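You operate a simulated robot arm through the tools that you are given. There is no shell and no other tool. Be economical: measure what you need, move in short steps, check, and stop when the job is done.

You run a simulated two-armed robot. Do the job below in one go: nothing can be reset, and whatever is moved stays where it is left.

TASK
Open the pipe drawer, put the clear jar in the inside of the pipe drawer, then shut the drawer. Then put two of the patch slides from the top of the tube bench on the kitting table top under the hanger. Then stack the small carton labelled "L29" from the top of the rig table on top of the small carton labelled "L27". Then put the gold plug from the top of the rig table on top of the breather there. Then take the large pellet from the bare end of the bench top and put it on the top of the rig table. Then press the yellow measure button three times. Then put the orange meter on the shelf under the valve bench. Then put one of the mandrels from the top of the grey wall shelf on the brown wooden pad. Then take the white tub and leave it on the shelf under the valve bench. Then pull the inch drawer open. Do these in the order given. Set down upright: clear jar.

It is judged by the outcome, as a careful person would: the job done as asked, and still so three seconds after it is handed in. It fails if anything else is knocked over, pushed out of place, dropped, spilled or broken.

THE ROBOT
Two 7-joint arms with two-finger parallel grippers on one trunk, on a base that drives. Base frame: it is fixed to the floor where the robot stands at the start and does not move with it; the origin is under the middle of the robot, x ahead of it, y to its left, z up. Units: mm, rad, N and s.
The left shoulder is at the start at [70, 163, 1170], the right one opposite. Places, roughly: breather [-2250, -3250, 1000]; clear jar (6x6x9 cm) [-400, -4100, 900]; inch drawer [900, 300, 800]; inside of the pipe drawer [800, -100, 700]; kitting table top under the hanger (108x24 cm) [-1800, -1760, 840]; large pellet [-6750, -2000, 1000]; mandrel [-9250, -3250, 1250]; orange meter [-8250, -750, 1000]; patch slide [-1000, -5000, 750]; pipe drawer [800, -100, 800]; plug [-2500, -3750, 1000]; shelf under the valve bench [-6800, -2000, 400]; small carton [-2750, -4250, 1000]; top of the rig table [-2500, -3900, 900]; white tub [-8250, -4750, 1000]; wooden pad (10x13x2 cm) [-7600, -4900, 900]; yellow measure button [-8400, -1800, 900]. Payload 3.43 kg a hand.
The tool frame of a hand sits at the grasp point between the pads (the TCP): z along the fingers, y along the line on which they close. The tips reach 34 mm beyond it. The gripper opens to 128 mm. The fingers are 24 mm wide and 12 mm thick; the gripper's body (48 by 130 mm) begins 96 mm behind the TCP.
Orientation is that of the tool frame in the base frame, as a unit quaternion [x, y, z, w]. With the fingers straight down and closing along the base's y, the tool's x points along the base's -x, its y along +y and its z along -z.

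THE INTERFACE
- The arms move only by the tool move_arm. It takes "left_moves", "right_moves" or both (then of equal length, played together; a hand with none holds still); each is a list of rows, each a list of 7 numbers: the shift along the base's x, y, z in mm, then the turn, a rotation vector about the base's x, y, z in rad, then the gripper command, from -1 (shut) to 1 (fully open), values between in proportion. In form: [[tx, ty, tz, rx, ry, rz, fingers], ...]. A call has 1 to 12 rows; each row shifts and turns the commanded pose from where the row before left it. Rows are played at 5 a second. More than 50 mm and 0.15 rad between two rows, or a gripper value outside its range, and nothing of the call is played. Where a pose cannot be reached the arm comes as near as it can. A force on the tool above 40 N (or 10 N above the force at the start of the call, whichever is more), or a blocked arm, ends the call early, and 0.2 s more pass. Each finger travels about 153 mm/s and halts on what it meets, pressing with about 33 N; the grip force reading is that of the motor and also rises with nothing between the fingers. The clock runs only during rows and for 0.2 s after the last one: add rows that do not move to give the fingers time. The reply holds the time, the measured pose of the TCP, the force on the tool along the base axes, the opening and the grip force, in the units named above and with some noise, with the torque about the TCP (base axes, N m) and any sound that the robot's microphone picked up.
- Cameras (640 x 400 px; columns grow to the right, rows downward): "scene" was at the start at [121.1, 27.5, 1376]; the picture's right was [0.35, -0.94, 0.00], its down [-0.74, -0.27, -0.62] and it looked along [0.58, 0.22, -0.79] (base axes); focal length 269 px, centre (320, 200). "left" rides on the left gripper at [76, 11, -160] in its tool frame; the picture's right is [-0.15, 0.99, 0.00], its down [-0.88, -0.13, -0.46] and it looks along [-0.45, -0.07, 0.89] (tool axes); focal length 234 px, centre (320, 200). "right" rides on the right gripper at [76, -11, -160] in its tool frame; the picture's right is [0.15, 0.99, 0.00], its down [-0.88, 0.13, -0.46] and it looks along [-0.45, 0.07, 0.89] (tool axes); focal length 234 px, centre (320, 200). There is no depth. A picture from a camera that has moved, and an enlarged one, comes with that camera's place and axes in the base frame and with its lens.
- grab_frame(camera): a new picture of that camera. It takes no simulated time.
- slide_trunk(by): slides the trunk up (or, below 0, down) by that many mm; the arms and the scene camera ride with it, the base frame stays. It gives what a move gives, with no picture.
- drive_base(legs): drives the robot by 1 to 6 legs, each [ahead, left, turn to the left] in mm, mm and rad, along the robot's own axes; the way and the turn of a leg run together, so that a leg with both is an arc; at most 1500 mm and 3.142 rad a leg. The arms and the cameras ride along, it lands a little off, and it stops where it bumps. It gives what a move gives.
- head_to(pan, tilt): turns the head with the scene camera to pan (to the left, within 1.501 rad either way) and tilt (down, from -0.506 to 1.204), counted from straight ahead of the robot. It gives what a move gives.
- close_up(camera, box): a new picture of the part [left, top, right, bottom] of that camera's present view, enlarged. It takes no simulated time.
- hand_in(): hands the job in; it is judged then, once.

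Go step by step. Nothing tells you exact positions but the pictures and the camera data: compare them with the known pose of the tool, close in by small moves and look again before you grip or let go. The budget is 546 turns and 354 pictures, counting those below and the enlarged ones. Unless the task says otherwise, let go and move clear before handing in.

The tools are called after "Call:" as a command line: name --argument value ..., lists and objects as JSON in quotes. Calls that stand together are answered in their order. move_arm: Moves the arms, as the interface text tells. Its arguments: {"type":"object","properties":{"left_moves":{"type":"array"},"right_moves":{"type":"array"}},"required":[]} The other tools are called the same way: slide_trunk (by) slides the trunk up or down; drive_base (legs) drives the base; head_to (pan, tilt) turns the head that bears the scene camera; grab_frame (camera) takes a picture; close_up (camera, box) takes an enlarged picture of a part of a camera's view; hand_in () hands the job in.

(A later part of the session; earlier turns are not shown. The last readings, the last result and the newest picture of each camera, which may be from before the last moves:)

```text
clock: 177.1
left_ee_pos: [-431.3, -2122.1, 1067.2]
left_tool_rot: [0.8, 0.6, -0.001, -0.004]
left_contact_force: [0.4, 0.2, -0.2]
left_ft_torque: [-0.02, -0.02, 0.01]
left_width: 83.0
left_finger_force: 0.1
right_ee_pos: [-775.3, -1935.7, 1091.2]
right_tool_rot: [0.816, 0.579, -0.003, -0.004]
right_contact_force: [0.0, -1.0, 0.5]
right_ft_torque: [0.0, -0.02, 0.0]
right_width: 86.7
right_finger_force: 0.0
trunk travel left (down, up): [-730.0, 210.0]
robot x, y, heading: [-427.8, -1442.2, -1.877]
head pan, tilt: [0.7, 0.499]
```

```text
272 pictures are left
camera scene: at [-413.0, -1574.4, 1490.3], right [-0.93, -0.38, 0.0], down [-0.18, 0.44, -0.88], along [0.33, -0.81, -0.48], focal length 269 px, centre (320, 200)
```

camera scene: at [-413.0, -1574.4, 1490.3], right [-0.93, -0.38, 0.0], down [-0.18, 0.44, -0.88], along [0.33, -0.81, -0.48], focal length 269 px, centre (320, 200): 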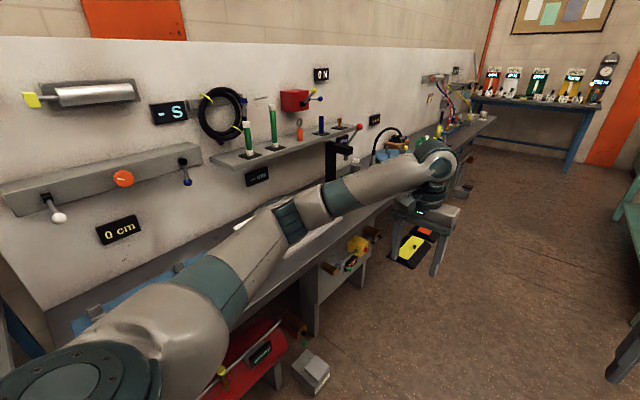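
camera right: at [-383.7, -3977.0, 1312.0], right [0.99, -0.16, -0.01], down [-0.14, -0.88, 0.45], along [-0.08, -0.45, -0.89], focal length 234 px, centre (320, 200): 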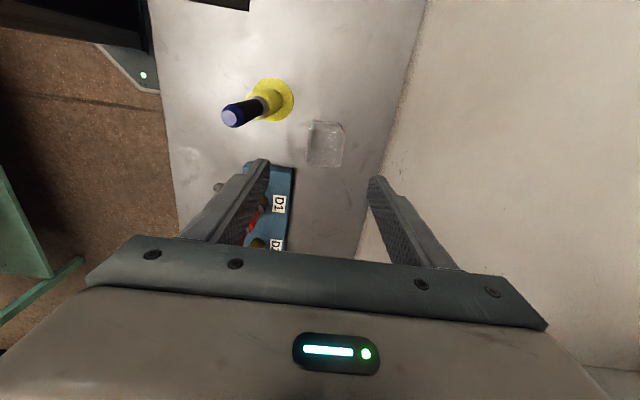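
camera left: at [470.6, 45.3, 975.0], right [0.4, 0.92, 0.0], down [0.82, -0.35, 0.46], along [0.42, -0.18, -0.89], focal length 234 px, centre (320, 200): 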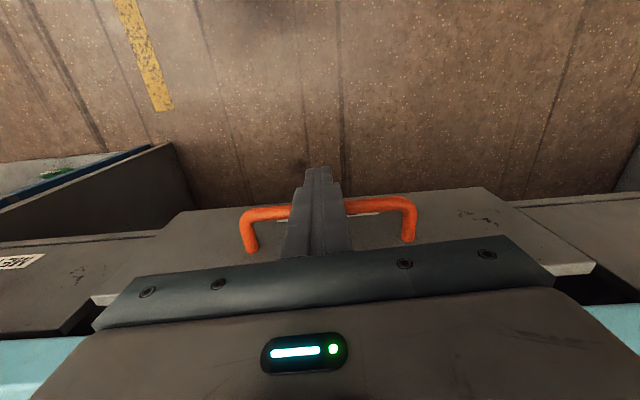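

Clear on both sides here. Driving on toward the slides.

Call:
drive_base --legs '[[1300, 0, 0]]'

Call:
drive_base --legs '[[1200, -30, 0], [750, 0, 0]]'

Call:
grab_frame --camera "scene"

```text
clock: 183.8
left_ee_pos: [-809.1, -3396.9, 1066.5]
left_tool_rot: [0.793, 0.609, -0.002, -0.004]
left_contact_force: [-1.0, 0.2, 0.3]
left_ft_torque: [0.06, 0.02, 0.01]
left_width: 83.4
left_finger_force: 0.1
right_ee_pos: [-1156.7, -3218.5, 1091.2]
right_tool_rot: [0.809, 0.588, -0.002, -0.004]
right_contact_force: [-0.3, 0.1, -1.3]
right_ft_torque: [0.0, 0.01, 0.02]
right_width: 86.3
right_finger_force: 0.0
trunk travel left (down, up): [-730.0, 210.0]
robot x, y, heading: [-821.9, -2720.0, -1.86]
head pan, tilt: [0.7, 0.499]
```

```text
clock: 193.6
left_ee_pos: [-1439.5, -5244.4, 1065.6]
left_tool_rot: [0.802, 0.597, -0.001, -0.004]
left_contact_force: [-0.1, 1.0, 0.9]
left_ft_torque: [-0.02, -0.02, 0.0]
left_width: 83.2
left_finger_force: 0.1
right_ee_pos: [-1784.7, -5056.1, 1091.3]
right_tool_rot: [0.818, 0.576, -0.003, -0.003]
right_contact_force: [-0.5, 0.9, -0.5]
right_ft_torque: [0.02, 0.01, 0.04]
right_width: 86.3
right_finger_force: 0.1
trunk travel left (down, up): [-730.0, 210.0]
robot x, y, heading: [-1435.7, -4563.1, -1.889]
head pan, tilt: [0.7, 0.499]
```

```text
271 pictures are left
camera scene: at [-1417.6, -4696.8, 1490.2], right [-0.93, -0.37, 0.0], down [-0.18, 0.44, -0.88], along [0.33, -0.81, -0.48], focal length 269 px, centre (320, 200)
```

scene: 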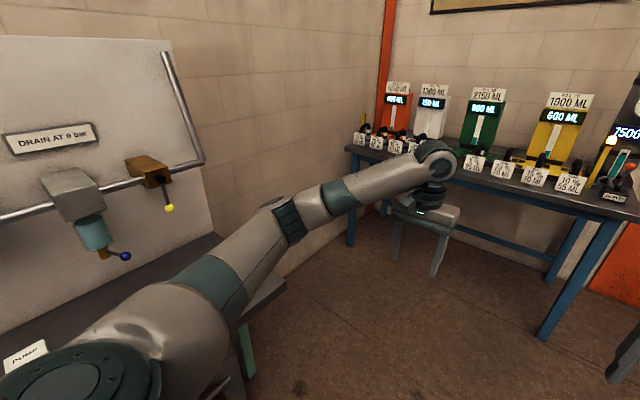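

At the end of the wall bench. Turn left to face it and look for the slides.

Call:
drive_base --legs '[[0, 0, 1.575]]'

Call:
head_to --pan 0.0 --tilt 0.65

Call:
grab_frame --camera "scene"

```text
clock: 197.7
left_ee_pos: [-756.8, -4579.0, 1065.0]
left_tool_rot: [0.151, 0.989, -0.004, -0.002]
left_contact_force: [0.7, -0.3, 0.8]
left_ft_torque: [0.01, 0.0, 0.02]
left_width: 83.1
left_finger_force: 0.1
right_ee_pos: [-950.9, -4919.1, 1091.5]
right_tool_rot: [0.177, 0.984, -0.004, -0.001]
right_contact_force: [0.1, 0.4, 0.1]
right_ft_torque: [-0.02, 0.01, 0.01]
right_width: 86.2
right_finger_force: 0.0
trunk travel left (down, up): [-730.0, 210.0]
robot x, y, heading: [-1436.2, -4563.8, -0.332]
head pan, tilt: [0.7, 0.499]
```

```text
clock: 198.8
left_ee_pos: [-756.5, -4577.9, 1066.3]
left_tool_rot: [0.151, 0.989, -0.005, -0.003]
left_contact_force: [-0.2, -0.7, -0.1]
left_ft_torque: [0.0, -0.01, -0.02]
left_width: 83.2
left_finger_force: 0.0
right_ee_pos: [-950.9, -4919.7, 1091.2]
right_tool_rot: [0.177, 0.984, -0.004, -0.001]
right_contact_force: [-1.0, 0.7, -0.1]
right_ft_torque: [-0.06, -0.01, 0.04]
right_width: 86.5
right_finger_force: 0.1
trunk travel left (down, up): [-730.0, 210.0]
robot x, y, heading: [-1435.4, -4571.0, -0.332]
head pan, tilt: [0.0, 0.649]
```

```text
270 pictures are left
camera scene: at [-1306.0, -4608.9, 1476.8], right [-0.32, -0.95, 0.0], down [-0.57, 0.19, -0.8], along [0.75, -0.26, -0.6], focal length 269 px, centre (320, 200)
```

scene: 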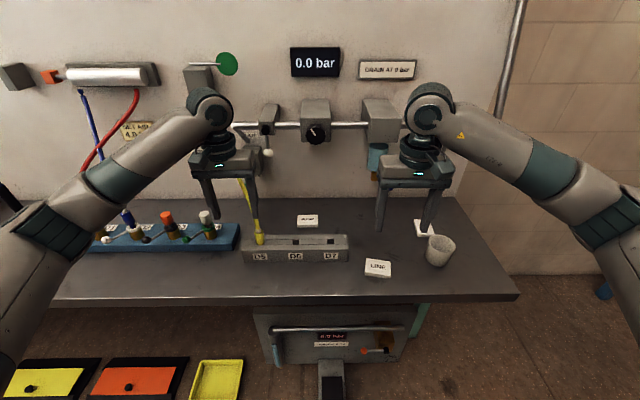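

Call:
close_up --camera "scene" --box '[240, 180, 480, 310]'

Call:
grab_frame --camera "right"

```text
2.67 times, centred on (360, 245) of scene
camera zoom: at [-1306.0, -4608.9, 1476.8], right [-0.32, -0.95, 0.0], down [-0.57, 0.19, -0.8], along [0.75, -0.26, -0.6], focal length 718 px, centre (213, 80)
```

zoom: 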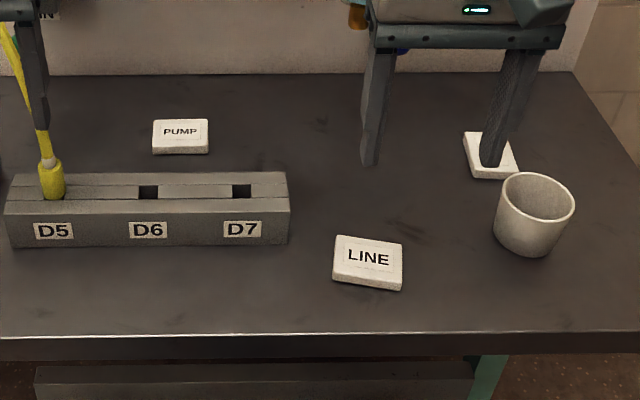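

```text
268 pictures are left
camera right: at [-1025.5, -4900.9, 1250.9], right [0.21, 0.98, -0.01], down [0.87, -0.18, 0.45], along [0.44, -0.1, -0.89], focal length 234 px, centre (320, 200)
```

right: 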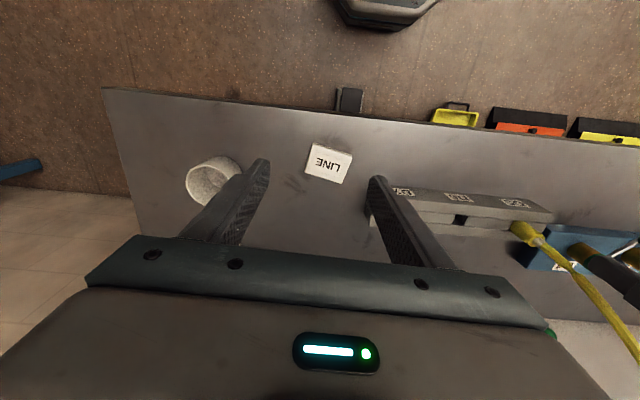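

There are three white cards (PUMP, LINE and one by the cup): these are the patch slides. I'll take LINE with the right hand first; moving over it.

Call:
move_arm --right_moves '[[22, 1, -40, 0, 0, -0.095, 0.6], [22, 1, -40, 0, 0, 0, 0.6], [0, 0, -20, 0, 0, 0, 0.6]]'

Call:
grab_frame --camera "right"

Call:
close_up --camera "scene" --box '[320, 160, 480, 300]'

```text
clock: 199.6
left_ee_pos: [-758.2, -4578.7, 1066.8]
left_tool_rot: [0.151, 0.989, -0.003, -0.002]
left_contact_force: [-0.1, -0.9, 0.7]
left_ft_torque: [-0.03, 0.04, 0.0]
left_width: 83.0
left_finger_force: 0.1
right_ee_pos: [-908.3, -4916.9, 990.5]
right_tool_rot: [0.223, 0.975, -0.004, -0.002]
right_contact_force: [-0.3, -0.9, 0.5]
right_ft_torque: [0.04, 0.0, 0.02]
right_width: 102.4
right_finger_force: 0.0
trunk travel left (down, up): [-730.0, 210.0]
robot x, y, heading: [-1439.3, -4566.2, -0.327]
head pan, tilt: [0.0, 0.649]
```

```text
267 pictures are left
camera right: at [-980.6, -4891.5, 1150.7], right [0.3, 0.95, -0.01], down [0.85, -0.26, 0.45], along [0.43, -0.14, -0.89], focal length 234 px, centre (320, 200)
```

right: 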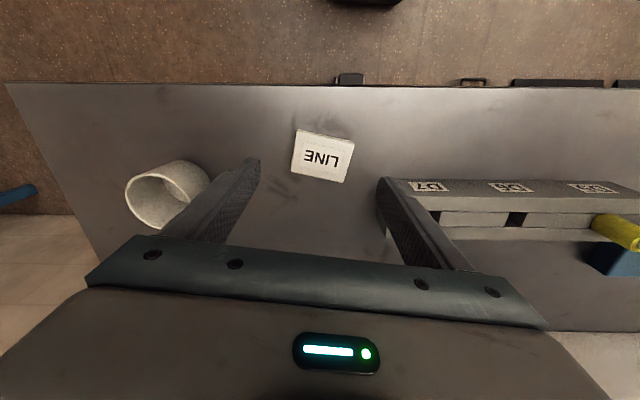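

```text
2.86 times, centred on (400, 230) of scene
camera zoom: at [-1306.6, -4609.3, 1476.9], right [-0.32, -0.95, 0.0], down [-0.57, 0.2, -0.8], along [0.75, -0.26, -0.6], focal length 770 px, centre (91, 114)
```

zoom: 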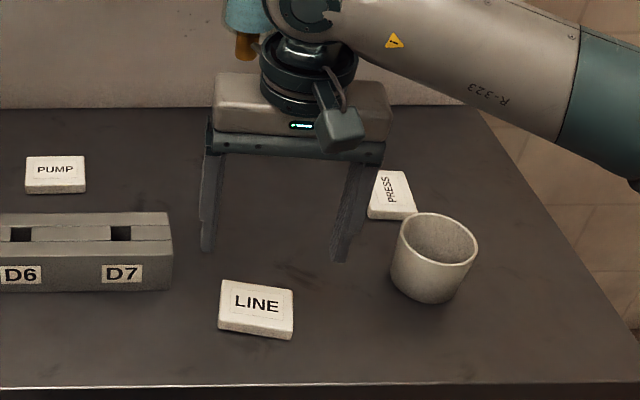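

The third card is PRESS. Descending over LINE with a narrower opening, then re-checking.

Call:
move_arm --right_moves '[[0, 2, -30, 0, 0, -0.03, 0.42], [0, 0, -25, 0, 0, 0, 0.42]]'

Call:
grab_frame --camera "right"

Call:
close_up --camera "scene" --box '[320, 160, 480, 300]'

```text
clock: 200.2
left_ee_pos: [-757.8, -4579.3, 1065.6]
left_tool_rot: [0.15, 0.989, -0.002, -0.003]
left_contact_force: [0.2, 0.5, -0.8]
left_ft_torque: [0.0, -0.03, 0.02]
left_width: 83.3
left_finger_force: 0.0
right_ee_pos: [-906.9, -4914.2, 935.5]
right_tool_rot: [0.237, 0.971, -0.005, -0.001]
right_contact_force: [0.5, -0.2, 0.6]
right_ft_torque: [-0.02, -0.03, 0.02]
right_width: 91.1
right_finger_force: 0.0
trunk travel left (down, up): [-730.0, 210.0]
robot x, y, heading: [-1435.0, -4565.3, -0.332]
head pan, tilt: [0.0, 0.649]
```

```text
265 pictures are left
camera right: at [-979.3, -4887.1, 1095.5], right [0.33, 0.94, -0.01], down [0.84, -0.29, 0.45], along [0.43, -0.16, -0.89], focal length 234 px, centre (320, 200)
```

right: 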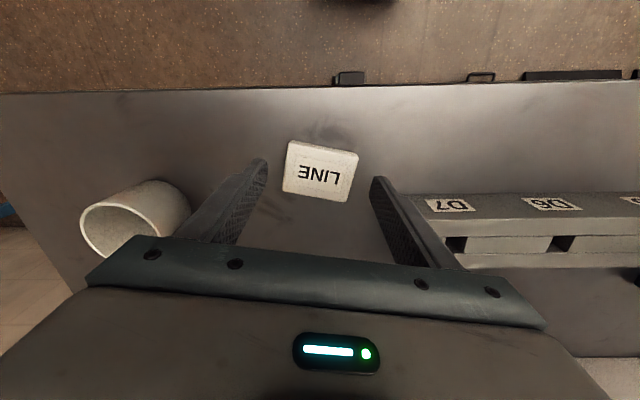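

```text
2.86 times, centred on (400, 230) of scene
camera zoom: at [-1306.2, -4609.4, 1476.9], right [-0.32, -0.95, 0.0], down [-0.57, 0.2, -0.8], along [0.75, -0.26, -0.6], focal length 770 px, centre (91, 114)
```

zoom: 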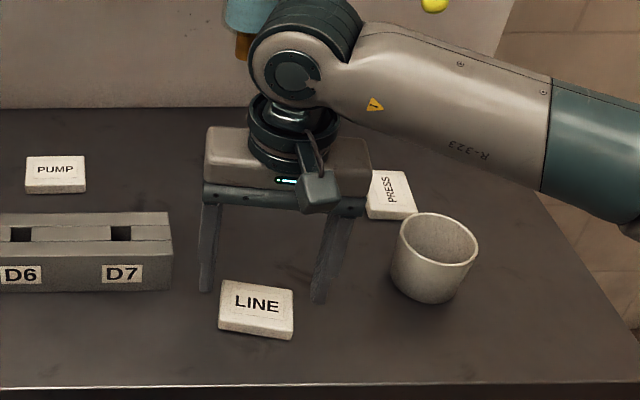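

Card top is about z=896, so bench ≈885. Lowering until the tips are just above the bench.

Call:
move_arm --right_moves '[[-3, 1, -8, 0, 0, -0.04, 0.42], [0, 0, -4, 0, 0, 0, 0.42]]'

Call:
move_arm --right_moves '[[0, 0, -3, 0, 0, 0, 0.42], [0, 0, -3, 0, 0, 0, 0.42]]'

Call:
grab_frame --camera "right"

```text
clock: 200.8
left_ee_pos: [-757.1, -4579.3, 1066.4]
left_tool_rot: [0.15, 0.989, -0.004, -0.002]
left_contact_force: [0.3, 0.2, -0.4]
left_ft_torque: [-0.01, -0.01, 0.02]
left_width: 83.1
left_finger_force: 0.0
right_ee_pos: [-910.2, -4914.5, 924.0]
right_tool_rot: [0.258, 0.966, -0.005, -0.002]
right_contact_force: [-0.6, 0.7, -0.1]
right_ft_torque: [-0.01, -0.01, 0.02]
right_width: 90.9
right_finger_force: 0.0
trunk travel left (down, up): [-730.0, 210.0]
robot x, y, heading: [-1435.3, -4566.1, -0.33]
head pan, tilt: [0.0, 0.649]
```

```text
clock: 201.4
left_ee_pos: [-758.1, -4578.9, 1066.3]
left_tool_rot: [0.15, 0.989, -0.005, -0.002]
left_contact_force: [-0.2, 0.1, -0.7]
left_ft_torque: [-0.01, -0.01, 0.02]
left_width: 83.2
left_finger_force: 0.1
right_ee_pos: [-910.3, -4914.2, 918.3]
right_tool_rot: [0.257, 0.966, -0.004, -0.002]
right_contact_force: [-0.7, -0.4, -0.3]
right_ft_torque: [0.01, -0.04, 0.03]
right_width: 90.9
right_finger_force: 0.0
trunk travel left (down, up): [-730.0, 210.0]
robot x, y, heading: [-1439.1, -4565.3, -0.331]
head pan, tilt: [0.0, 0.649]
```

```text
263 pictures are left
camera right: at [-980.4, -4884.0, 1077.3], right [0.36, 0.93, -0.01], down [0.83, -0.32, 0.45], along [0.42, -0.17, -0.89], focal length 234 px, centre (320, 200)
```

right: 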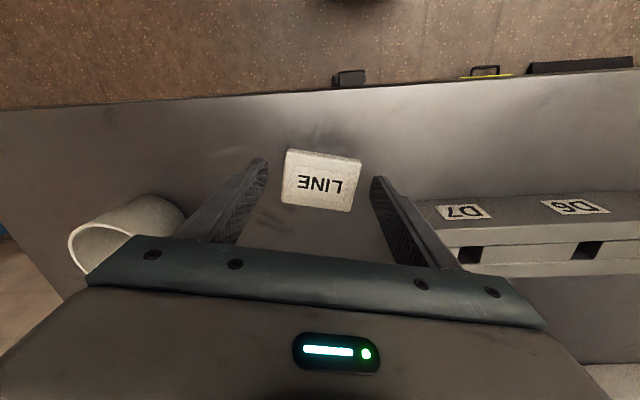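

Well centred. A few more mm down.

Call:
move_arm --right_moves '[[0, 0, -3, 0, 0, 0, 0.42], [0, 0, -3, 0, 0, 0, 0.42]]'

Call:
move_arm --right_moves '[[0, 0, -3, 0, 0, 0, 0.42], [0, 0, -3, 0, 0, 0, 0.42]]'

```text
clock: 202.0
left_ee_pos: [-757.5, -4577.8, 1066.7]
left_tool_rot: [0.151, 0.989, -0.004, -0.002]
left_contact_force: [-0.3, -0.3, -0.5]
left_ft_torque: [0.01, 0.0, -0.05]
left_width: 83.2
left_finger_force: 0.1
right_ee_pos: [-909.7, -4913.5, 911.3]
right_tool_rot: [0.257, 0.966, -0.005, -0.001]
right_contact_force: [-0.4, 1.0, 0.0]
right_ft_torque: [0.01, 0.02, 0.02]
right_width: 90.9
right_finger_force: 0.0
trunk travel left (down, up): [-730.0, 210.0]
robot x, y, heading: [-1437.8, -4565.4, -0.327]
head pan, tilt: [0.0, 0.649]
```

```text
clock: 202.6
left_ee_pos: [-757.2, -4577.9, 1065.5]
left_tool_rot: [0.15, 0.989, -0.004, -0.003]
left_contact_force: [0.5, -0.8, 0.6]
left_ft_torque: [0.03, 0.01, 0.0]
left_width: 83.2
left_finger_force: 0.0
right_ee_pos: [-908.0, -4914.0, 906.5]
right_tool_rot: [0.257, 0.966, -0.004, -0.001]
right_contact_force: [1.1, 0.2, -0.6]
right_ft_torque: [0.02, -0.03, -0.01]
right_width: 90.9
right_finger_force: 0.0
trunk travel left (down, up): [-730.0, 210.0]
robot x, y, heading: [-1437.1, -4561.7, -0.328]
head pan, tilt: [0.0, 0.649]
```

No contact yet; go on.

Call:
move_arm --right_moves '[[0, 0, -3, 0, 0, 0, 0.42], [0, 0, -3, 0, 0, 0, 0.42]]'

Call:
move_arm --right_moves '[[0, 0, -3, 0, 0, 0, 0.42], [0, 0, -3, 0, 0, 0, 0.42]]'

Call:
grab_frame --camera "right"

Call:
close_up --camera "scene" --box '[340, 220, 440, 290]'

```text
clock: 203.2
left_ee_pos: [-756.9, -4578.9, 1066.7]
left_tool_rot: [0.151, 0.989, -0.004, -0.002]
left_contact_force: [-0.2, -0.6, -0.1]
left_ft_torque: [0.0, 0.01, 0.01]
left_width: 83.2
left_finger_force: 0.1
right_ee_pos: [-910.6, -4914.7, 900.8]
right_tool_rot: [0.258, 0.966, -0.004, -0.001]
right_contact_force: [0.0, -0.1, -0.4]
right_ft_torque: [0.0, 0.04, 0.0]
right_width: 91.1
right_finger_force: 0.0
trunk travel left (down, up): [-730.0, 210.0]
robot x, y, heading: [-1436.6, -4564.1, -0.33]
head pan, tilt: [0.0, 0.649]
```

```text
clock: 203.8
left_ee_pos: [-758.0, -4578.3, 1066.9]
left_tool_rot: [0.15, 0.989, -0.004, -0.003]
left_contact_force: [0.7, 0.4, -0.1]
left_ft_torque: [0.04, -0.02, 0.0]
left_width: 83.3
left_finger_force: 0.0
right_ee_pos: [-909.7, -4914.3, 893.9]
right_tool_rot: [0.258, 0.966, -0.005, -0.002]
right_contact_force: [1.0, -0.2, 1.7]
right_ft_torque: [0.06, -0.06, -0.01]
right_width: 90.9
right_finger_force: 0.0
trunk travel left (down, up): [-730.0, 210.0]
robot x, y, heading: [-1436.7, -4566.5, -0.33]
head pan, tilt: [0.0, 0.649]
```

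```text
262 pictures are left
camera right: at [-981.0, -4883.2, 1054.0], right [0.36, 0.93, -0.01], down [0.83, -0.32, 0.45], along [0.42, -0.17, -0.89], focal length 234 px, centre (320, 200)
```

right: 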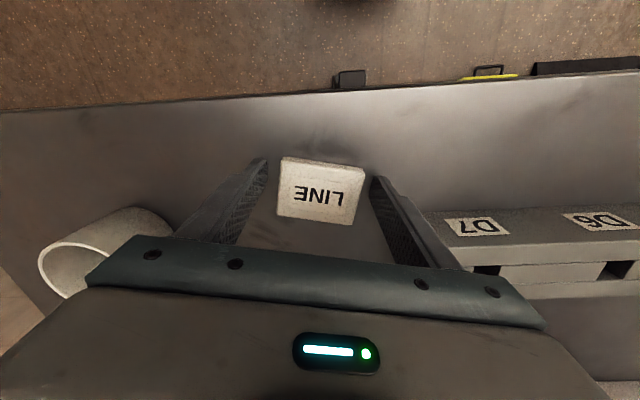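

```text
5.71 times, centred on (390, 255) of scene
camera zoom: at [-1306.3, -4609.0, 1476.9], right [-0.32, -0.95, 0.0], down [-0.57, 0.2, -0.8], along [0.75, -0.26, -0.6], focal length 1539 px, centre (-80, -114)
```

zoom: 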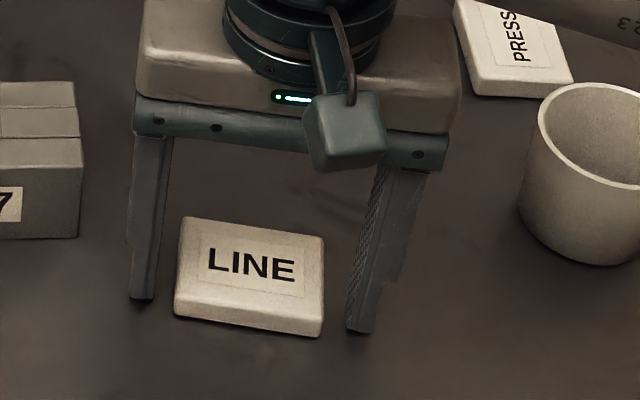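

Tips are essentially at the bench. Close on the card.

Call:
move_arm --right_moves '[[2, -1, 1, 0, 0, 0, 0.42], [0, 0, 0, 0, 0, 0, 0.1], [0, 0, 0, 0, 0, 0, -0.2], [0, 0, 0, 0, 0, 0, -0.4], [0, 0, 0, 0, 0, 0, -0.4]]'

Call:
move_arm --right_moves '[[0, 0, 15, 0, 0, 0, -0.4], [0, 0, 30, 0, 0, 0, -0.4], [0, 0, 40, 0, 0, 0, -0.4], [0, 0, 40, 0, 0, 0, -0.4]]'

Call:
grab_frame --camera "right"

```text
clock: 205.0
left_ee_pos: [-757.9, -4579.8, 1065.9]
left_tool_rot: [0.15, 0.989, -0.005, -0.002]
left_contact_force: [-0.1, -0.5, 0.0]
left_ft_torque: [-0.03, -0.01, 0.03]
left_width: 83.2
left_finger_force: 0.0
right_ee_pos: [-908.7, -4914.6, 896.1]
right_tool_rot: [0.257, 0.966, -0.004, -0.001]
right_contact_force: [-0.1, 0.2, -0.2]
right_ft_torque: [-0.02, 0.01, -0.02]
right_width: 68.9
right_finger_force: 32.6
trunk travel left (down, up): [-730.0, 210.0]
robot x, y, heading: [-1436.4, -4565.7, -0.331]
head pan, tilt: [0.0, 0.649]
```

```text
clock: 206.0
left_ee_pos: [-759.3, -4577.6, 1066.5]
left_tool_rot: [0.15, 0.989, -0.004, -0.002]
left_contact_force: [-0.6, -0.4, -0.3]
left_ft_torque: [0.0, -0.04, 0.03]
left_width: 83.2
left_finger_force: 0.0
right_ee_pos: [-910.6, -4913.6, 1022.7]
right_tool_rot: [0.256, 0.967, -0.006, -0.001]
right_contact_force: [0.0, 0.5, 0.0]
right_ft_torque: [0.01, 0.03, -0.03]
right_width: 68.6
right_finger_force: 32.6
trunk travel left (down, up): [-730.0, 210.0]
robot x, y, heading: [-1435.7, -4565.3, -0.332]
head pan, tilt: [0.0, 0.649]
```

```text
260 pictures are left
camera right: at [-980.3, -4883.6, 1181.8], right [0.36, 0.93, -0.01], down [0.83, -0.32, 0.45], along [0.42, -0.17, -0.89], focal length 234 px, centre (320, 200)
```

right: 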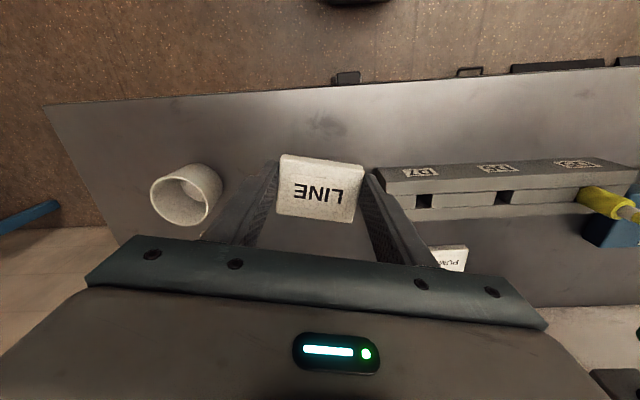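

LINE slide is held in the right hand. For the second I'll take PRESS (free above) with the left hand; shifting the base right.

Call:
move_arm --right_moves '[[-20, 10, 30, 0, 0, 0, -0.4], [-20, 10, 30, 0, 0, 0, -0.4]]'

Call:
drive_base --legs '[[0, -517, 0]]'

Call:
grab_frame --camera "scene"

Call:
grab_frame --camera "left"

```text
clock: 206.6
left_ee_pos: [-759.0, -4578.0, 1066.3]
left_tool_rot: [0.15, 0.989, -0.005, -0.002]
left_contact_force: [-0.7, 0.3, -0.2]
left_ft_torque: [-0.03, -0.04, 0.03]
left_width: 83.3
left_finger_force: 0.2
right_ee_pos: [-948.3, -4892.5, 1082.1]
right_tool_rot: [0.257, 0.966, -0.005, -0.001]
right_contact_force: [0.1, 0.7, -0.4]
right_ft_torque: [0.02, -0.02, 0.03]
right_width: 68.8
right_finger_force: 33.0
trunk travel left (down, up): [-730.0, 210.0]
robot x, y, heading: [-1438.4, -4566.0, -0.327]
head pan, tilt: [0.0, 0.649]
```

```text
clock: 209.6
left_ee_pos: [-922.9, -5064.8, 1065.5]
left_tool_rot: [0.152, 0.988, -0.003, -0.002]
left_contact_force: [-0.2, 0.0, 0.2]
left_ft_torque: [0.04, 0.02, -0.01]
left_width: 83.2
left_finger_force: 0.2
right_ee_pos: [-1115.0, -5378.5, 1081.5]
right_tool_rot: [0.259, 0.966, -0.005, -0.001]
right_contact_force: [0.2, 0.5, -0.8]
right_ft_torque: [-0.01, -0.05, -0.03]
right_width: 68.9
right_finger_force: 33.1
trunk travel left (down, up): [-730.0, 210.0]
robot x, y, heading: [-1599.1, -5051.0, -0.333]
head pan, tilt: [0.0, 0.649]
```

```text
259 pictures are left
camera scene: at [-1472.0, -5091.7, 1476.8], right [-0.33, -0.94, 0.0], down [-0.57, 0.2, -0.8], along [0.75, -0.26, -0.6], focal length 269 px, centre (320, 200)
```

scene: 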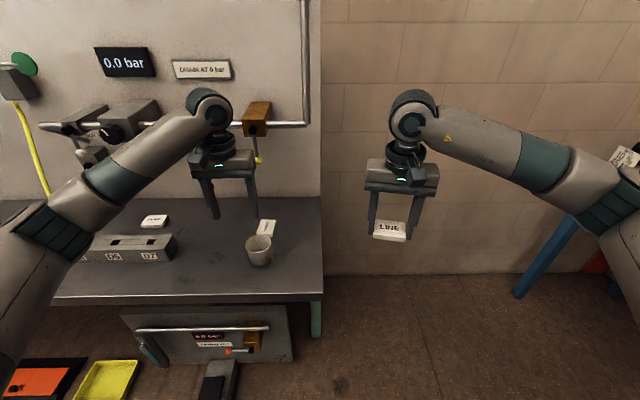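

```text
258 pictures are left
camera left: at [-992.1, -5028.8, 1227.1], right [0.44, 0.9, -0.01], down [0.8, -0.39, 0.45], along [0.4, -0.21, -0.89], focal length 234 px, centre (320, 200)
```

left: 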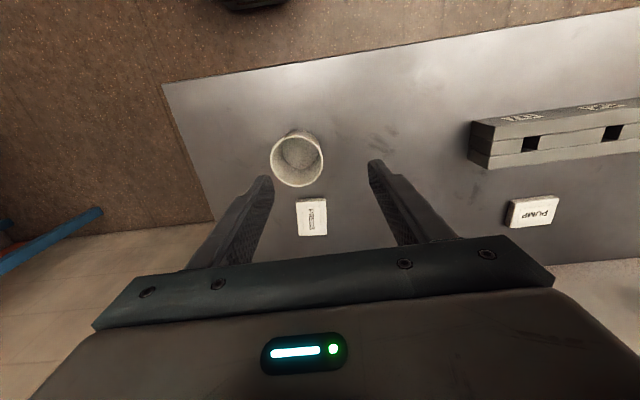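

PRESS lies behind the cup. I'll move 80 mm closer and bring the left hand over it, at moderate height.

Call:
drive_base --legs '[[80, 0, 0]]'

Call:
move_arm --left_moves '[[12, -15, -30, 0, 0, 0, 0.2], [12, -15, -20, 0, 0, 0, 0.2], [5, -10, -10, 0, 0, 0, 0.2]]'

Call:
grab_frame --camera "left"

Call:
close_up --camera "scene" --box '[160, 60, 360, 300]'

```text
clock: 210.7
left_ee_pos: [-848.9, -5088.2, 1067.2]
left_tool_rot: [0.153, 0.988, -0.004, -0.002]
left_contact_force: [-0.5, 0.2, -0.2]
left_ft_torque: [0.01, 0.01, 0.0]
left_width: 83.3
left_finger_force: 0.1
right_ee_pos: [-1041.5, -5405.2, 1081.7]
right_tool_rot: [0.259, 0.966, -0.004, -0.001]
right_contact_force: [0.1, -0.3, -0.3]
right_ft_torque: [-0.03, 0.0, 0.01]
right_width: 68.7
right_finger_force: 33.6
trunk travel left (down, up): [-730.0, 210.0]
robot x, y, heading: [-1528.0, -5073.1, -0.334]
head pan, tilt: [0.0, 0.649]
```

```text
clock: 211.4
left_ee_pos: [-825.5, -5121.2, 1015.9]
left_tool_rot: [0.153, 0.988, -0.003, -0.002]
left_contact_force: [-9.2, 4.6, 4.7]
left_ft_torque: [-0.83, -1.28, -0.01]
left_width: 76.7
left_finger_force: 0.2
right_ee_pos: [-1042.1, -5403.1, 1082.8]
right_tool_rot: [0.258, 0.966, -0.004, -0.001]
right_contact_force: [0.8, 0.5, -1.0]
right_ft_torque: [0.02, 0.03, 0.03]
right_width: 69.0
right_finger_force: 33.3
trunk travel left (down, up): [-730.0, 210.0]
robot x, y, heading: [-1529.5, -5070.4, -0.334]
head pan, tilt: [0.0, 0.649]
stopped in row 3 (left hand): the force on the tool passed its limit (the readings are from after the stop); the commanded pose is now the measured one
```

```text
257 pictures are left
camera left: at [-895.0, -5087.3, 1178.2], right [0.44, 0.9, -0.01], down [0.8, -0.39, 0.45], along [0.4, -0.21, -0.89], focal length 234 px, centre (320, 200)
```

left: 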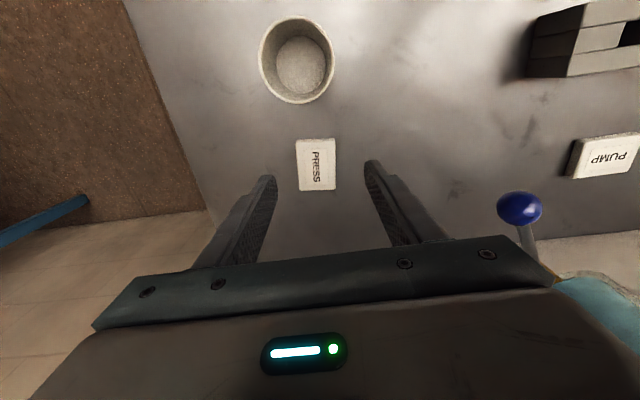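

```text
1.67 times, centred on (260, 180) of scene
camera zoom: at [-1399.3, -5116.7, 1477.0], right [-0.33, -0.94, 0.0], down [-0.57, 0.2, -0.8], along [0.75, -0.26, -0.6], focal length 449 px, centre (420, 233)
```

zoom: 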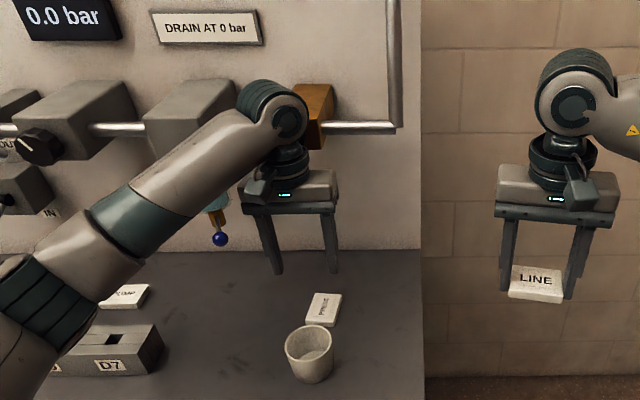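

I brushed the brown pipe valve with the wrist. Back off at once, then pitch the fingers forward so the wrist stays away from the wall fittings.

Call:
move_arm --left_moves '[[-30, 10, 0, 0, 0, 0, 0.2], [-40, 13, 0, 0, 0, 0, 0.2], [0, 0, 0, -0.0486, -0.141, 0, 0.2], [0, 0, 0, -0.0486, -0.141, 0, 0.2], [0, 0, 0, -0.0486, -0.141, 0, 0.2]]'

Call:
grab_frame --camera "left"

Call:
grab_frame --camera "scene"

```text
clock: 212.6
left_ee_pos: [-895.9, -5100.4, 1015.5]
left_tool_rot: [0.15, 0.964, -0.043, 0.216]
left_contact_force: [-0.4, -0.5, 0.1]
left_ft_torque: [0.02, 0.02, 0.01]
left_width: 76.6
left_finger_force: 0.1
right_ee_pos: [-1040.8, -5403.2, 1082.4]
right_tool_rot: [0.26, 0.966, -0.005, -0.001]
right_contact_force: [0.4, 0.5, -0.9]
right_ft_torque: [0.03, 0.01, -0.03]
right_width: 68.7
right_finger_force: 32.9
trunk travel left (down, up): [-730.0, 210.0]
robot x, y, heading: [-1528.2, -5073.8, -0.331]
head pan, tilt: [0.0, 0.649]
```

```text
255 pictures are left
camera left: at [-1022.5, -5044.7, 1128.9], right [0.43, 0.9, 0.05], down [0.53, -0.3, 0.79], along [0.73, -0.32, -0.61], focal length 234 px, centre (320, 200)
```

left: 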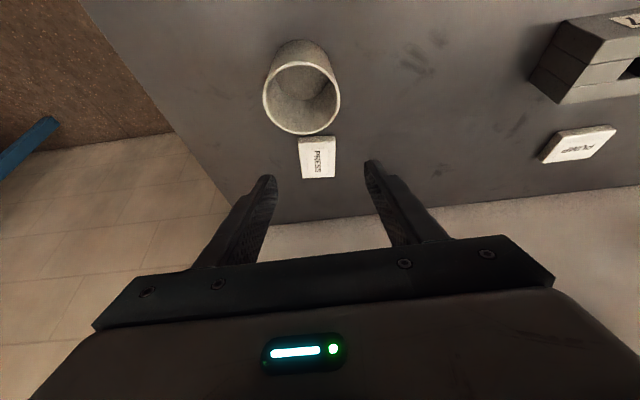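

```text
254 pictures are left
camera scene: at [-1398.6, -5117.0, 1476.9], right [-0.33, -0.94, 0.0], down [-0.57, 0.2, -0.8], along [0.75, -0.26, -0.6], focal length 269 px, centre (320, 200)
```

scene: 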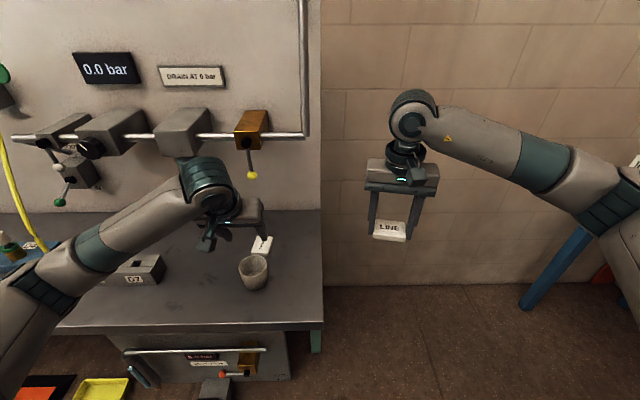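

Valve looks unmoved. PRESS is at about (-809, -5139). Moving over it, pitched, then down.

Call:
move_arm --left_moves '[[26, -12, 0, 0, 0, 0, 0.3], [26, -12, 0, 0, 0, 0, 0.3], [25, -11.5, 0, 0, 0, 0, 0.3], [0, 0, -35, 0, 0, 0, 0.3], [0, 0, -35, 0, 0, 0, 0.3]]'

Call:
grab_frame --camera "left"

Call:
close_up --camera "scene" --box '[160, 80, 340, 310]'

```text
clock: 213.8
left_ee_pos: [-819.9, -5131.8, 944.5]
left_tool_rot: [0.15, 0.964, -0.043, 0.216]
left_contact_force: [-0.9, 0.6, 0.2]
left_ft_torque: [-0.02, 0.0, 0.0]
left_width: 83.1
left_finger_force: 0.1
right_ee_pos: [-1040.4, -5404.2, 1081.8]
right_tool_rot: [0.26, 0.966, -0.004, -0.001]
right_contact_force: [-0.1, -0.3, -1.1]
right_ft_torque: [0.01, 0.02, -0.01]
right_width: 69.0
right_finger_force: 33.1
trunk travel left (down, up): [-730.0, 210.0]
robot x, y, heading: [-1526.2, -5074.4, -0.338]
head pan, tilt: [0.0, 0.649]
```

```text
253 pictures are left
camera left: at [-946.4, -5077.9, 1058.2], right [0.43, 0.9, 0.05], down [0.54, -0.3, 0.79], along [0.73, -0.32, -0.61], focal length 234 px, centre (320, 200)
```

left: 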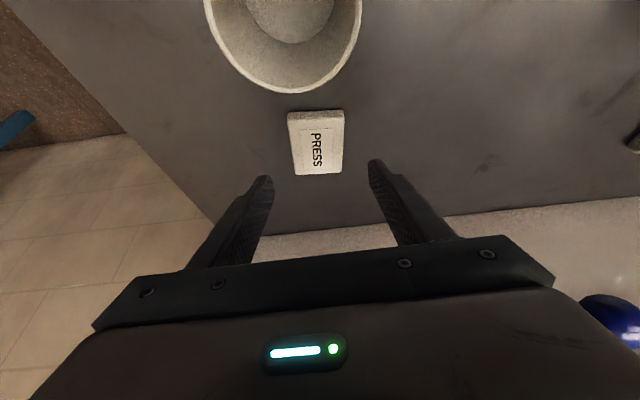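

```text
1.74 times, centred on (250, 195) of scene
camera zoom: at [-1397.8, -5117.5, 1476.9], right [-0.33, -0.94, 0.0], down [-0.57, 0.2, -0.8], along [0.75, -0.26, -0.6], focal length 468 px, centre (442, 209)
```

zoom: 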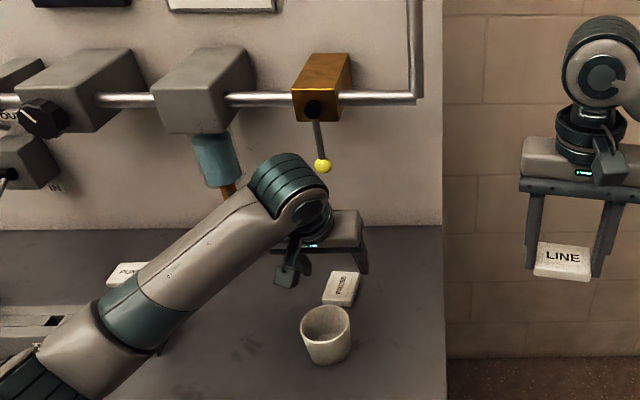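

Aligned. Descend to near bench level.

Call:
move_arm --left_moves '[[0, 0, -20, 0, 0, 0, 0.3], [0, 0, -18, 0, 0, 0, 0.3]]'

Call:
move_arm --left_moves '[[0, 0, -4, 0, 0, 0, 0.3], [0, 0, -3, 0, 0, 0, 0.3]]'

Call:
grab_frame --camera "left"

```text
clock: 214.4
left_ee_pos: [-819.2, -5133.5, 906.9]
left_tool_rot: [0.15, 0.964, -0.042, 0.216]
left_contact_force: [-0.1, -0.1, -0.5]
left_ft_torque: [0.03, 0.03, -0.03]
left_width: 83.2
left_finger_force: 0.0
right_ee_pos: [-1041.6, -5406.2, 1081.6]
right_tool_rot: [0.26, 0.966, -0.004, -0.001]
right_contact_force: [-0.4, 0.1, -0.1]
right_ft_torque: [0.01, 0.02, 0.03]
right_width: 68.8
right_finger_force: 33.2
trunk travel left (down, up): [-730.0, 210.0]
robot x, y, heading: [-1528.9, -5075.4, -0.327]
head pan, tilt: [0.0, 0.649]
```

```text
clock: 215.0
left_ee_pos: [-817.0, -5135.2, 900.2]
left_tool_rot: [0.15, 0.964, -0.042, 0.215]
left_contact_force: [0.3, 0.5, -0.3]
left_ft_torque: [0.0, -0.01, -0.01]
left_width: 83.1
left_finger_force: 0.0
right_ee_pos: [-1042.0, -5404.5, 1082.7]
right_tool_rot: [0.259, 0.966, -0.004, -0.001]
right_contact_force: [0.3, -0.3, -0.6]
right_ft_torque: [0.01, 0.0, -0.02]
right_width: 69.0
right_finger_force: 32.8
trunk travel left (down, up): [-730.0, 210.0]
robot x, y, heading: [-1526.1, -5077.0, -0.326]
head pan, tilt: [0.0, 0.649]
```

```text
251 pictures are left
camera left: at [-945.4, -5079.6, 1013.7], right [0.43, 0.9, 0.05], down [0.54, -0.3, 0.79], along [0.73, -0.32, -0.61], focal length 234 px, centre (320, 200)
```

left: 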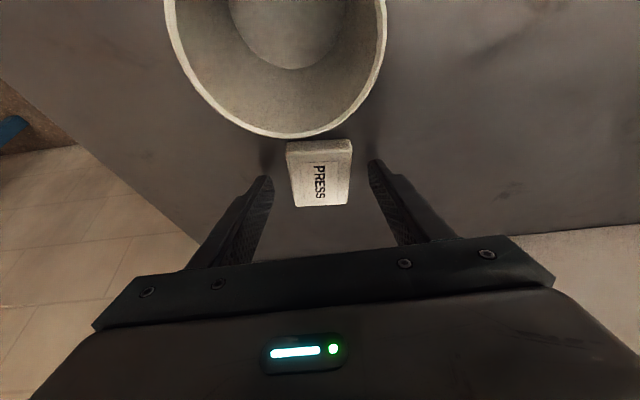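

Centred between the fingertips. Lower slightly and close.

Call:
move_arm --left_moves '[[0, 0, -3, 0, 0, 0, 0.3], [0, 0, 0, 0, 0, 0, 0.1], [0, 0, 0, 0, 0, 0, -0.2], [0, 0, 0, 0, 0, 0, -0.5], [0, 0, 0, 0, 0, 0, -0.5]]'

Call:
move_arm --left_moves '[[0, 0, 15, 0, 0, 0, -0.5], [0, 0, 25, 0, 0, 0, -0.5], [-20, 7, 40, 0, 0, 0, -0.5], [-25, 8, 30, 0, 0, 0, -0.5]]'

Call:
grab_frame --camera "left"

Call:
grab_frame --camera "scene"

```text
clock: 216.2
left_ee_pos: [-818.9, -5133.6, 897.3]
left_tool_rot: [0.151, 0.964, -0.042, 0.215]
left_contact_force: [0.1, 1.2, 1.1]
left_ft_torque: [0.05, -0.08, 0.0]
left_width: 50.6
left_finger_force: 32.8
right_ee_pos: [-1040.6, -5403.6, 1081.5]
right_tool_rot: [0.258, 0.966, -0.004, -0.001]
right_contact_force: [0.1, 0.0, -0.3]
right_ft_torque: [0.0, -0.07, -0.01]
right_width: 68.8
right_finger_force: 32.9
trunk travel left (down, up): [-730.0, 210.0]
robot x, y, heading: [-1529.2, -5077.0, -0.327]
head pan, tilt: [0.0, 0.649]
```

```text
clock: 217.2
left_ee_pos: [-862.5, -5120.7, 1008.2]
left_tool_rot: [0.15, 0.964, -0.042, 0.216]
left_contact_force: [-0.5, 0.2, 0.6]
left_ft_torque: [-0.01, -0.02, 0.02]
left_width: 50.8
left_finger_force: 33.3
right_ee_pos: [-1042.1, -5403.7, 1082.4]
right_tool_rot: [0.259, 0.966, -0.004, -0.001]
right_contact_force: [-0.6, 0.2, -0.5]
right_ft_torque: [0.02, -0.03, -0.01]
right_width: 68.9
right_finger_force: 32.5
trunk travel left (down, up): [-730.0, 210.0]
robot x, y, heading: [-1528.8, -5073.4, -0.333]
head pan, tilt: [0.0, 0.649]
```

```text
250 pictures are left
camera left: at [-989.9, -5066.4, 1121.2], right [0.43, 0.9, 0.05], down [0.54, -0.3, 0.79], along [0.73, -0.32, -0.61], focal length 234 px, centre (320, 200)
```

left: 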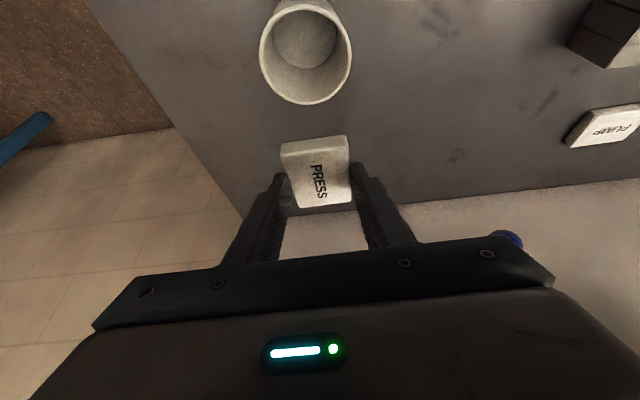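

```text
249 pictures are left
camera scene: at [-1398.8, -5117.2, 1476.9], right [-0.33, -0.94, 0.0], down [-0.57, 0.2, -0.8], along [0.75, -0.26, -0.6], focal length 269 px, centre (320, 200)
```

scene: 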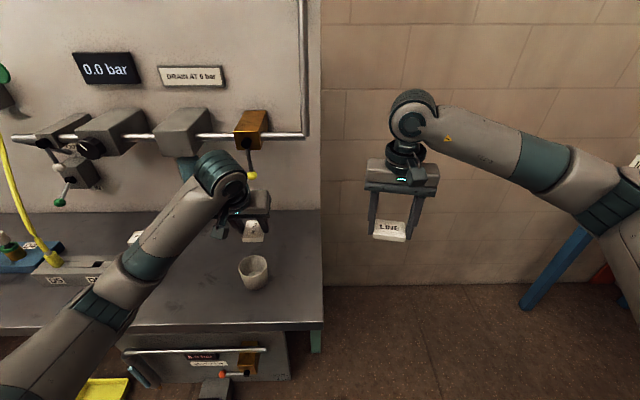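

Both slides are held. I'll level the left hand, back off, and turn up the aisle toward the kitting table.

Call:
move_arm --left_moves '[[-20, 7, 30, 0, 0, 0, -0.5], [-20, 7, 20, 0.0486, 0.141, 0, -0.5], [-20, 7, 20, 0.0486, 0.141, 0, -0.5], [0, 0, 20, 0.0486, 0.141, 0, -0.5]]'

Call:
drive_base --legs '[[-200, 0, 0], [0, 0, 1.59]]'

Call:
head_to --pan 0.3 --tilt 0.35

Call:
grab_frame --camera "scene"

```text
clock: 218.2
left_ee_pos: [-922.9, -5099.0, 1098.7]
left_tool_rot: [0.153, 0.988, -0.002, -0.004]
left_contact_force: [0.1, -0.5, -0.2]
left_ft_torque: [0.03, 0.03, 0.01]
left_width: 50.8
left_finger_force: 33.0
right_ee_pos: [-1040.6, -5406.3, 1081.6]
right_tool_rot: [0.26, 0.965, -0.004, -0.001]
right_contact_force: [0.0, -0.2, -0.6]
right_ft_torque: [0.02, 0.03, 0.01]
right_width: 68.7
right_finger_force: 33.2
trunk travel left (down, up): [-730.0, 210.0]
robot x, y, heading: [-1529.3, -5073.2, -0.332]
head pan, tilt: [0.0, 0.649]
```

```text
clock: 223.7
left_ee_pos: [-1720.5, -4401.3, 1097.9]
left_tool_rot: [-0.608, 0.794, -0.005, 0.0]
left_contact_force: [0.1, -0.3, -0.7]
left_ft_torque: [0.02, 0.01, -0.02]
left_width: 50.7
left_finger_force: 33.4
right_ee_pos: [-1409.3, -4507.5, 1083.1]
right_tool_rot: [-0.519, 0.855, -0.004, 0.002]
right_contact_force: [0.7, -1.1, -0.6]
right_ft_torque: [-0.01, 0.0, 0.04]
right_width: 68.8
right_finger_force: 33.3
trunk travel left (down, up): [-730.0, 210.0]
robot x, y, heading: [-1719.9, -5007.9, 1.281]
head pan, tilt: [0.0, 0.649]
```

```text
clock: 224.5
left_ee_pos: [-1719.4, -4401.0, 1098.4]
left_tool_rot: [-0.607, 0.795, -0.004, -0.001]
left_contact_force: [0.3, -0.2, -0.6]
left_ft_torque: [0.0, -0.03, 0.0]
left_width: 50.8
left_finger_force: 33.0
right_ee_pos: [-1410.3, -4506.2, 1082.8]
right_tool_rot: [-0.518, 0.855, -0.004, 0.003]
right_contact_force: [0.1, 0.9, -1.3]
right_ft_torque: [-0.01, -0.02, -0.02]
right_width: 68.8
right_finger_force: 32.4
trunk travel left (down, up): [-730.0, 210.0]
robot x, y, heading: [-1714.4, -5004.0, 1.278]
head pan, tilt: [0.3, 0.351]
```

```text
248 pictures are left
camera scene: at [-1705.0, -4865.2, 1503.8], right [1.0, 0.01, 0.0], down [0.0, -0.34, -0.94], along [-0.01, 0.94, -0.34], focal length 269 px, centre (320, 200)
```

scene: 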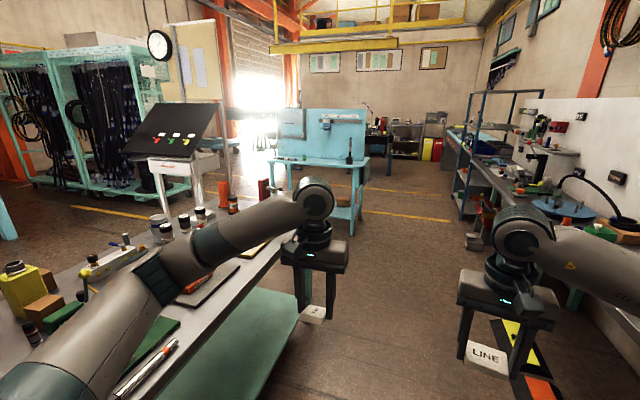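

The left elbow is over the rig table's edge; shift right before driving on.

Call:
drive_base --legs '[[0, -200, 0]]'

Call:
drive_base --legs '[[1400, 0, 0]]'

Call:
grab_frame --camera "scene"

```text
clock: 226.1
left_ee_pos: [-1526.7, -4458.2, 1098.3]
left_tool_rot: [-0.607, 0.795, -0.003, 0.0]
left_contact_force: [0.3, -0.1, -1.0]
left_ft_torque: [0.0, -0.01, 0.01]
left_width: 50.9
left_finger_force: 33.1
right_ee_pos: [-1217.4, -4565.1, 1081.9]
right_tool_rot: [-0.517, 0.856, -0.005, 0.003]
right_contact_force: [0.9, 0.5, -1.7]
right_ft_torque: [-0.01, -0.01, 0.02]
right_width: 68.9
right_finger_force: 33.0
trunk travel left (down, up): [-730.0, 210.0]
robot x, y, heading: [-1526.1, -5064.4, 1.283]
head pan, tilt: [0.3, 0.351]
```

```text
clock: 233.2
left_ee_pos: [-1134.7, -3098.0, 1098.0]
left_tool_rot: [-0.612, 0.791, -0.005, -0.001]
left_contact_force: [0.0, 0.3, -0.5]
left_ft_torque: [0.0, -0.01, -0.06]
left_width: 50.9
left_finger_force: 33.1
right_ee_pos: [-824.2, -3199.8, 1081.6]
right_tool_rot: [-0.523, 0.852, -0.004, 0.003]
right_contact_force: [0.3, 0.6, -0.1]
right_ft_torque: [-0.01, -0.01, -0.03]
right_width: 68.9
right_finger_force: 32.5
trunk travel left (down, up): [-730.0, 210.0]
robot x, y, heading: [-1124.9, -3704.0, 1.292]
head pan, tilt: [0.3, 0.351]
```

```text
247 pictures are left
camera scene: at [-1114.8, -3562.0, 1503.9], right [1.0, 0.02, 0.0], down [0.01, -0.34, -0.94], along [-0.02, 0.94, -0.34], focal length 269 px, centre (320, 200)
```

scene: 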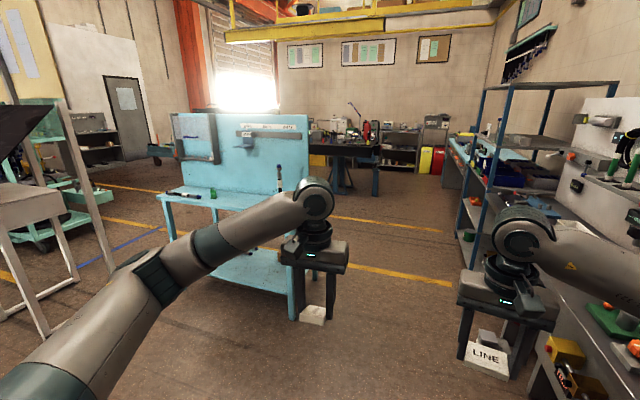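

The kitting table's near strip with hanger bar faces me. Forward, then crab left in front of it.

Call:
drive_base --legs '[[620, 0, -0.03], [0, 700, 0]]'

Call:
grab_frame --camera "scene"

```text
clock: 240.1
left_ee_pos: [-1596.3, -2287.1, 1099.2]
left_tool_rot: [-0.596, 0.803, -0.005, 0.0]
left_contact_force: [0.1, -0.5, -0.5]
left_ft_torque: [-0.03, -0.01, -0.01]
left_width: 50.8
left_finger_force: 32.9
right_ee_pos: [-1289.2, -2400.9, 1082.2]
right_tool_rot: [-0.506, 0.863, -0.003, 0.003]
right_contact_force: [0.6, -0.7, 0.0]
right_ft_torque: [-0.03, 0.03, -0.03]
right_width: 69.0
right_finger_force: 32.9
trunk travel left (down, up): [-730.0, 210.0]
robot x, y, heading: [-1613.7, -2891.7, 1.246]
head pan, tilt: [0.3, 0.351]
```

```text
246 pictures are left
camera scene: at [-1595.5, -2750.2, 1503.9], right [1.0, -0.02, 0.0], down [-0.01, -0.34, -0.94], along [0.02, 0.94, -0.34], focal length 269 px, centre (320, 200)
```

scene: 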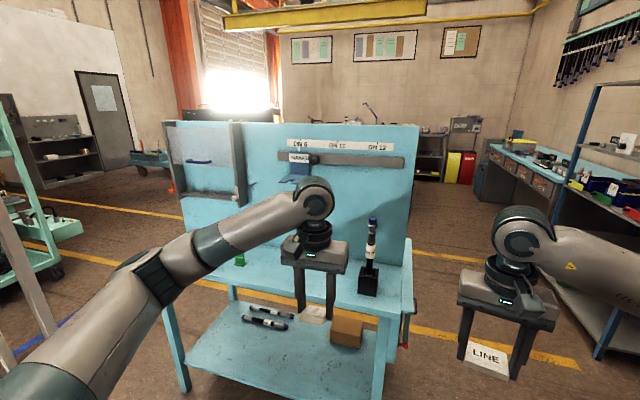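

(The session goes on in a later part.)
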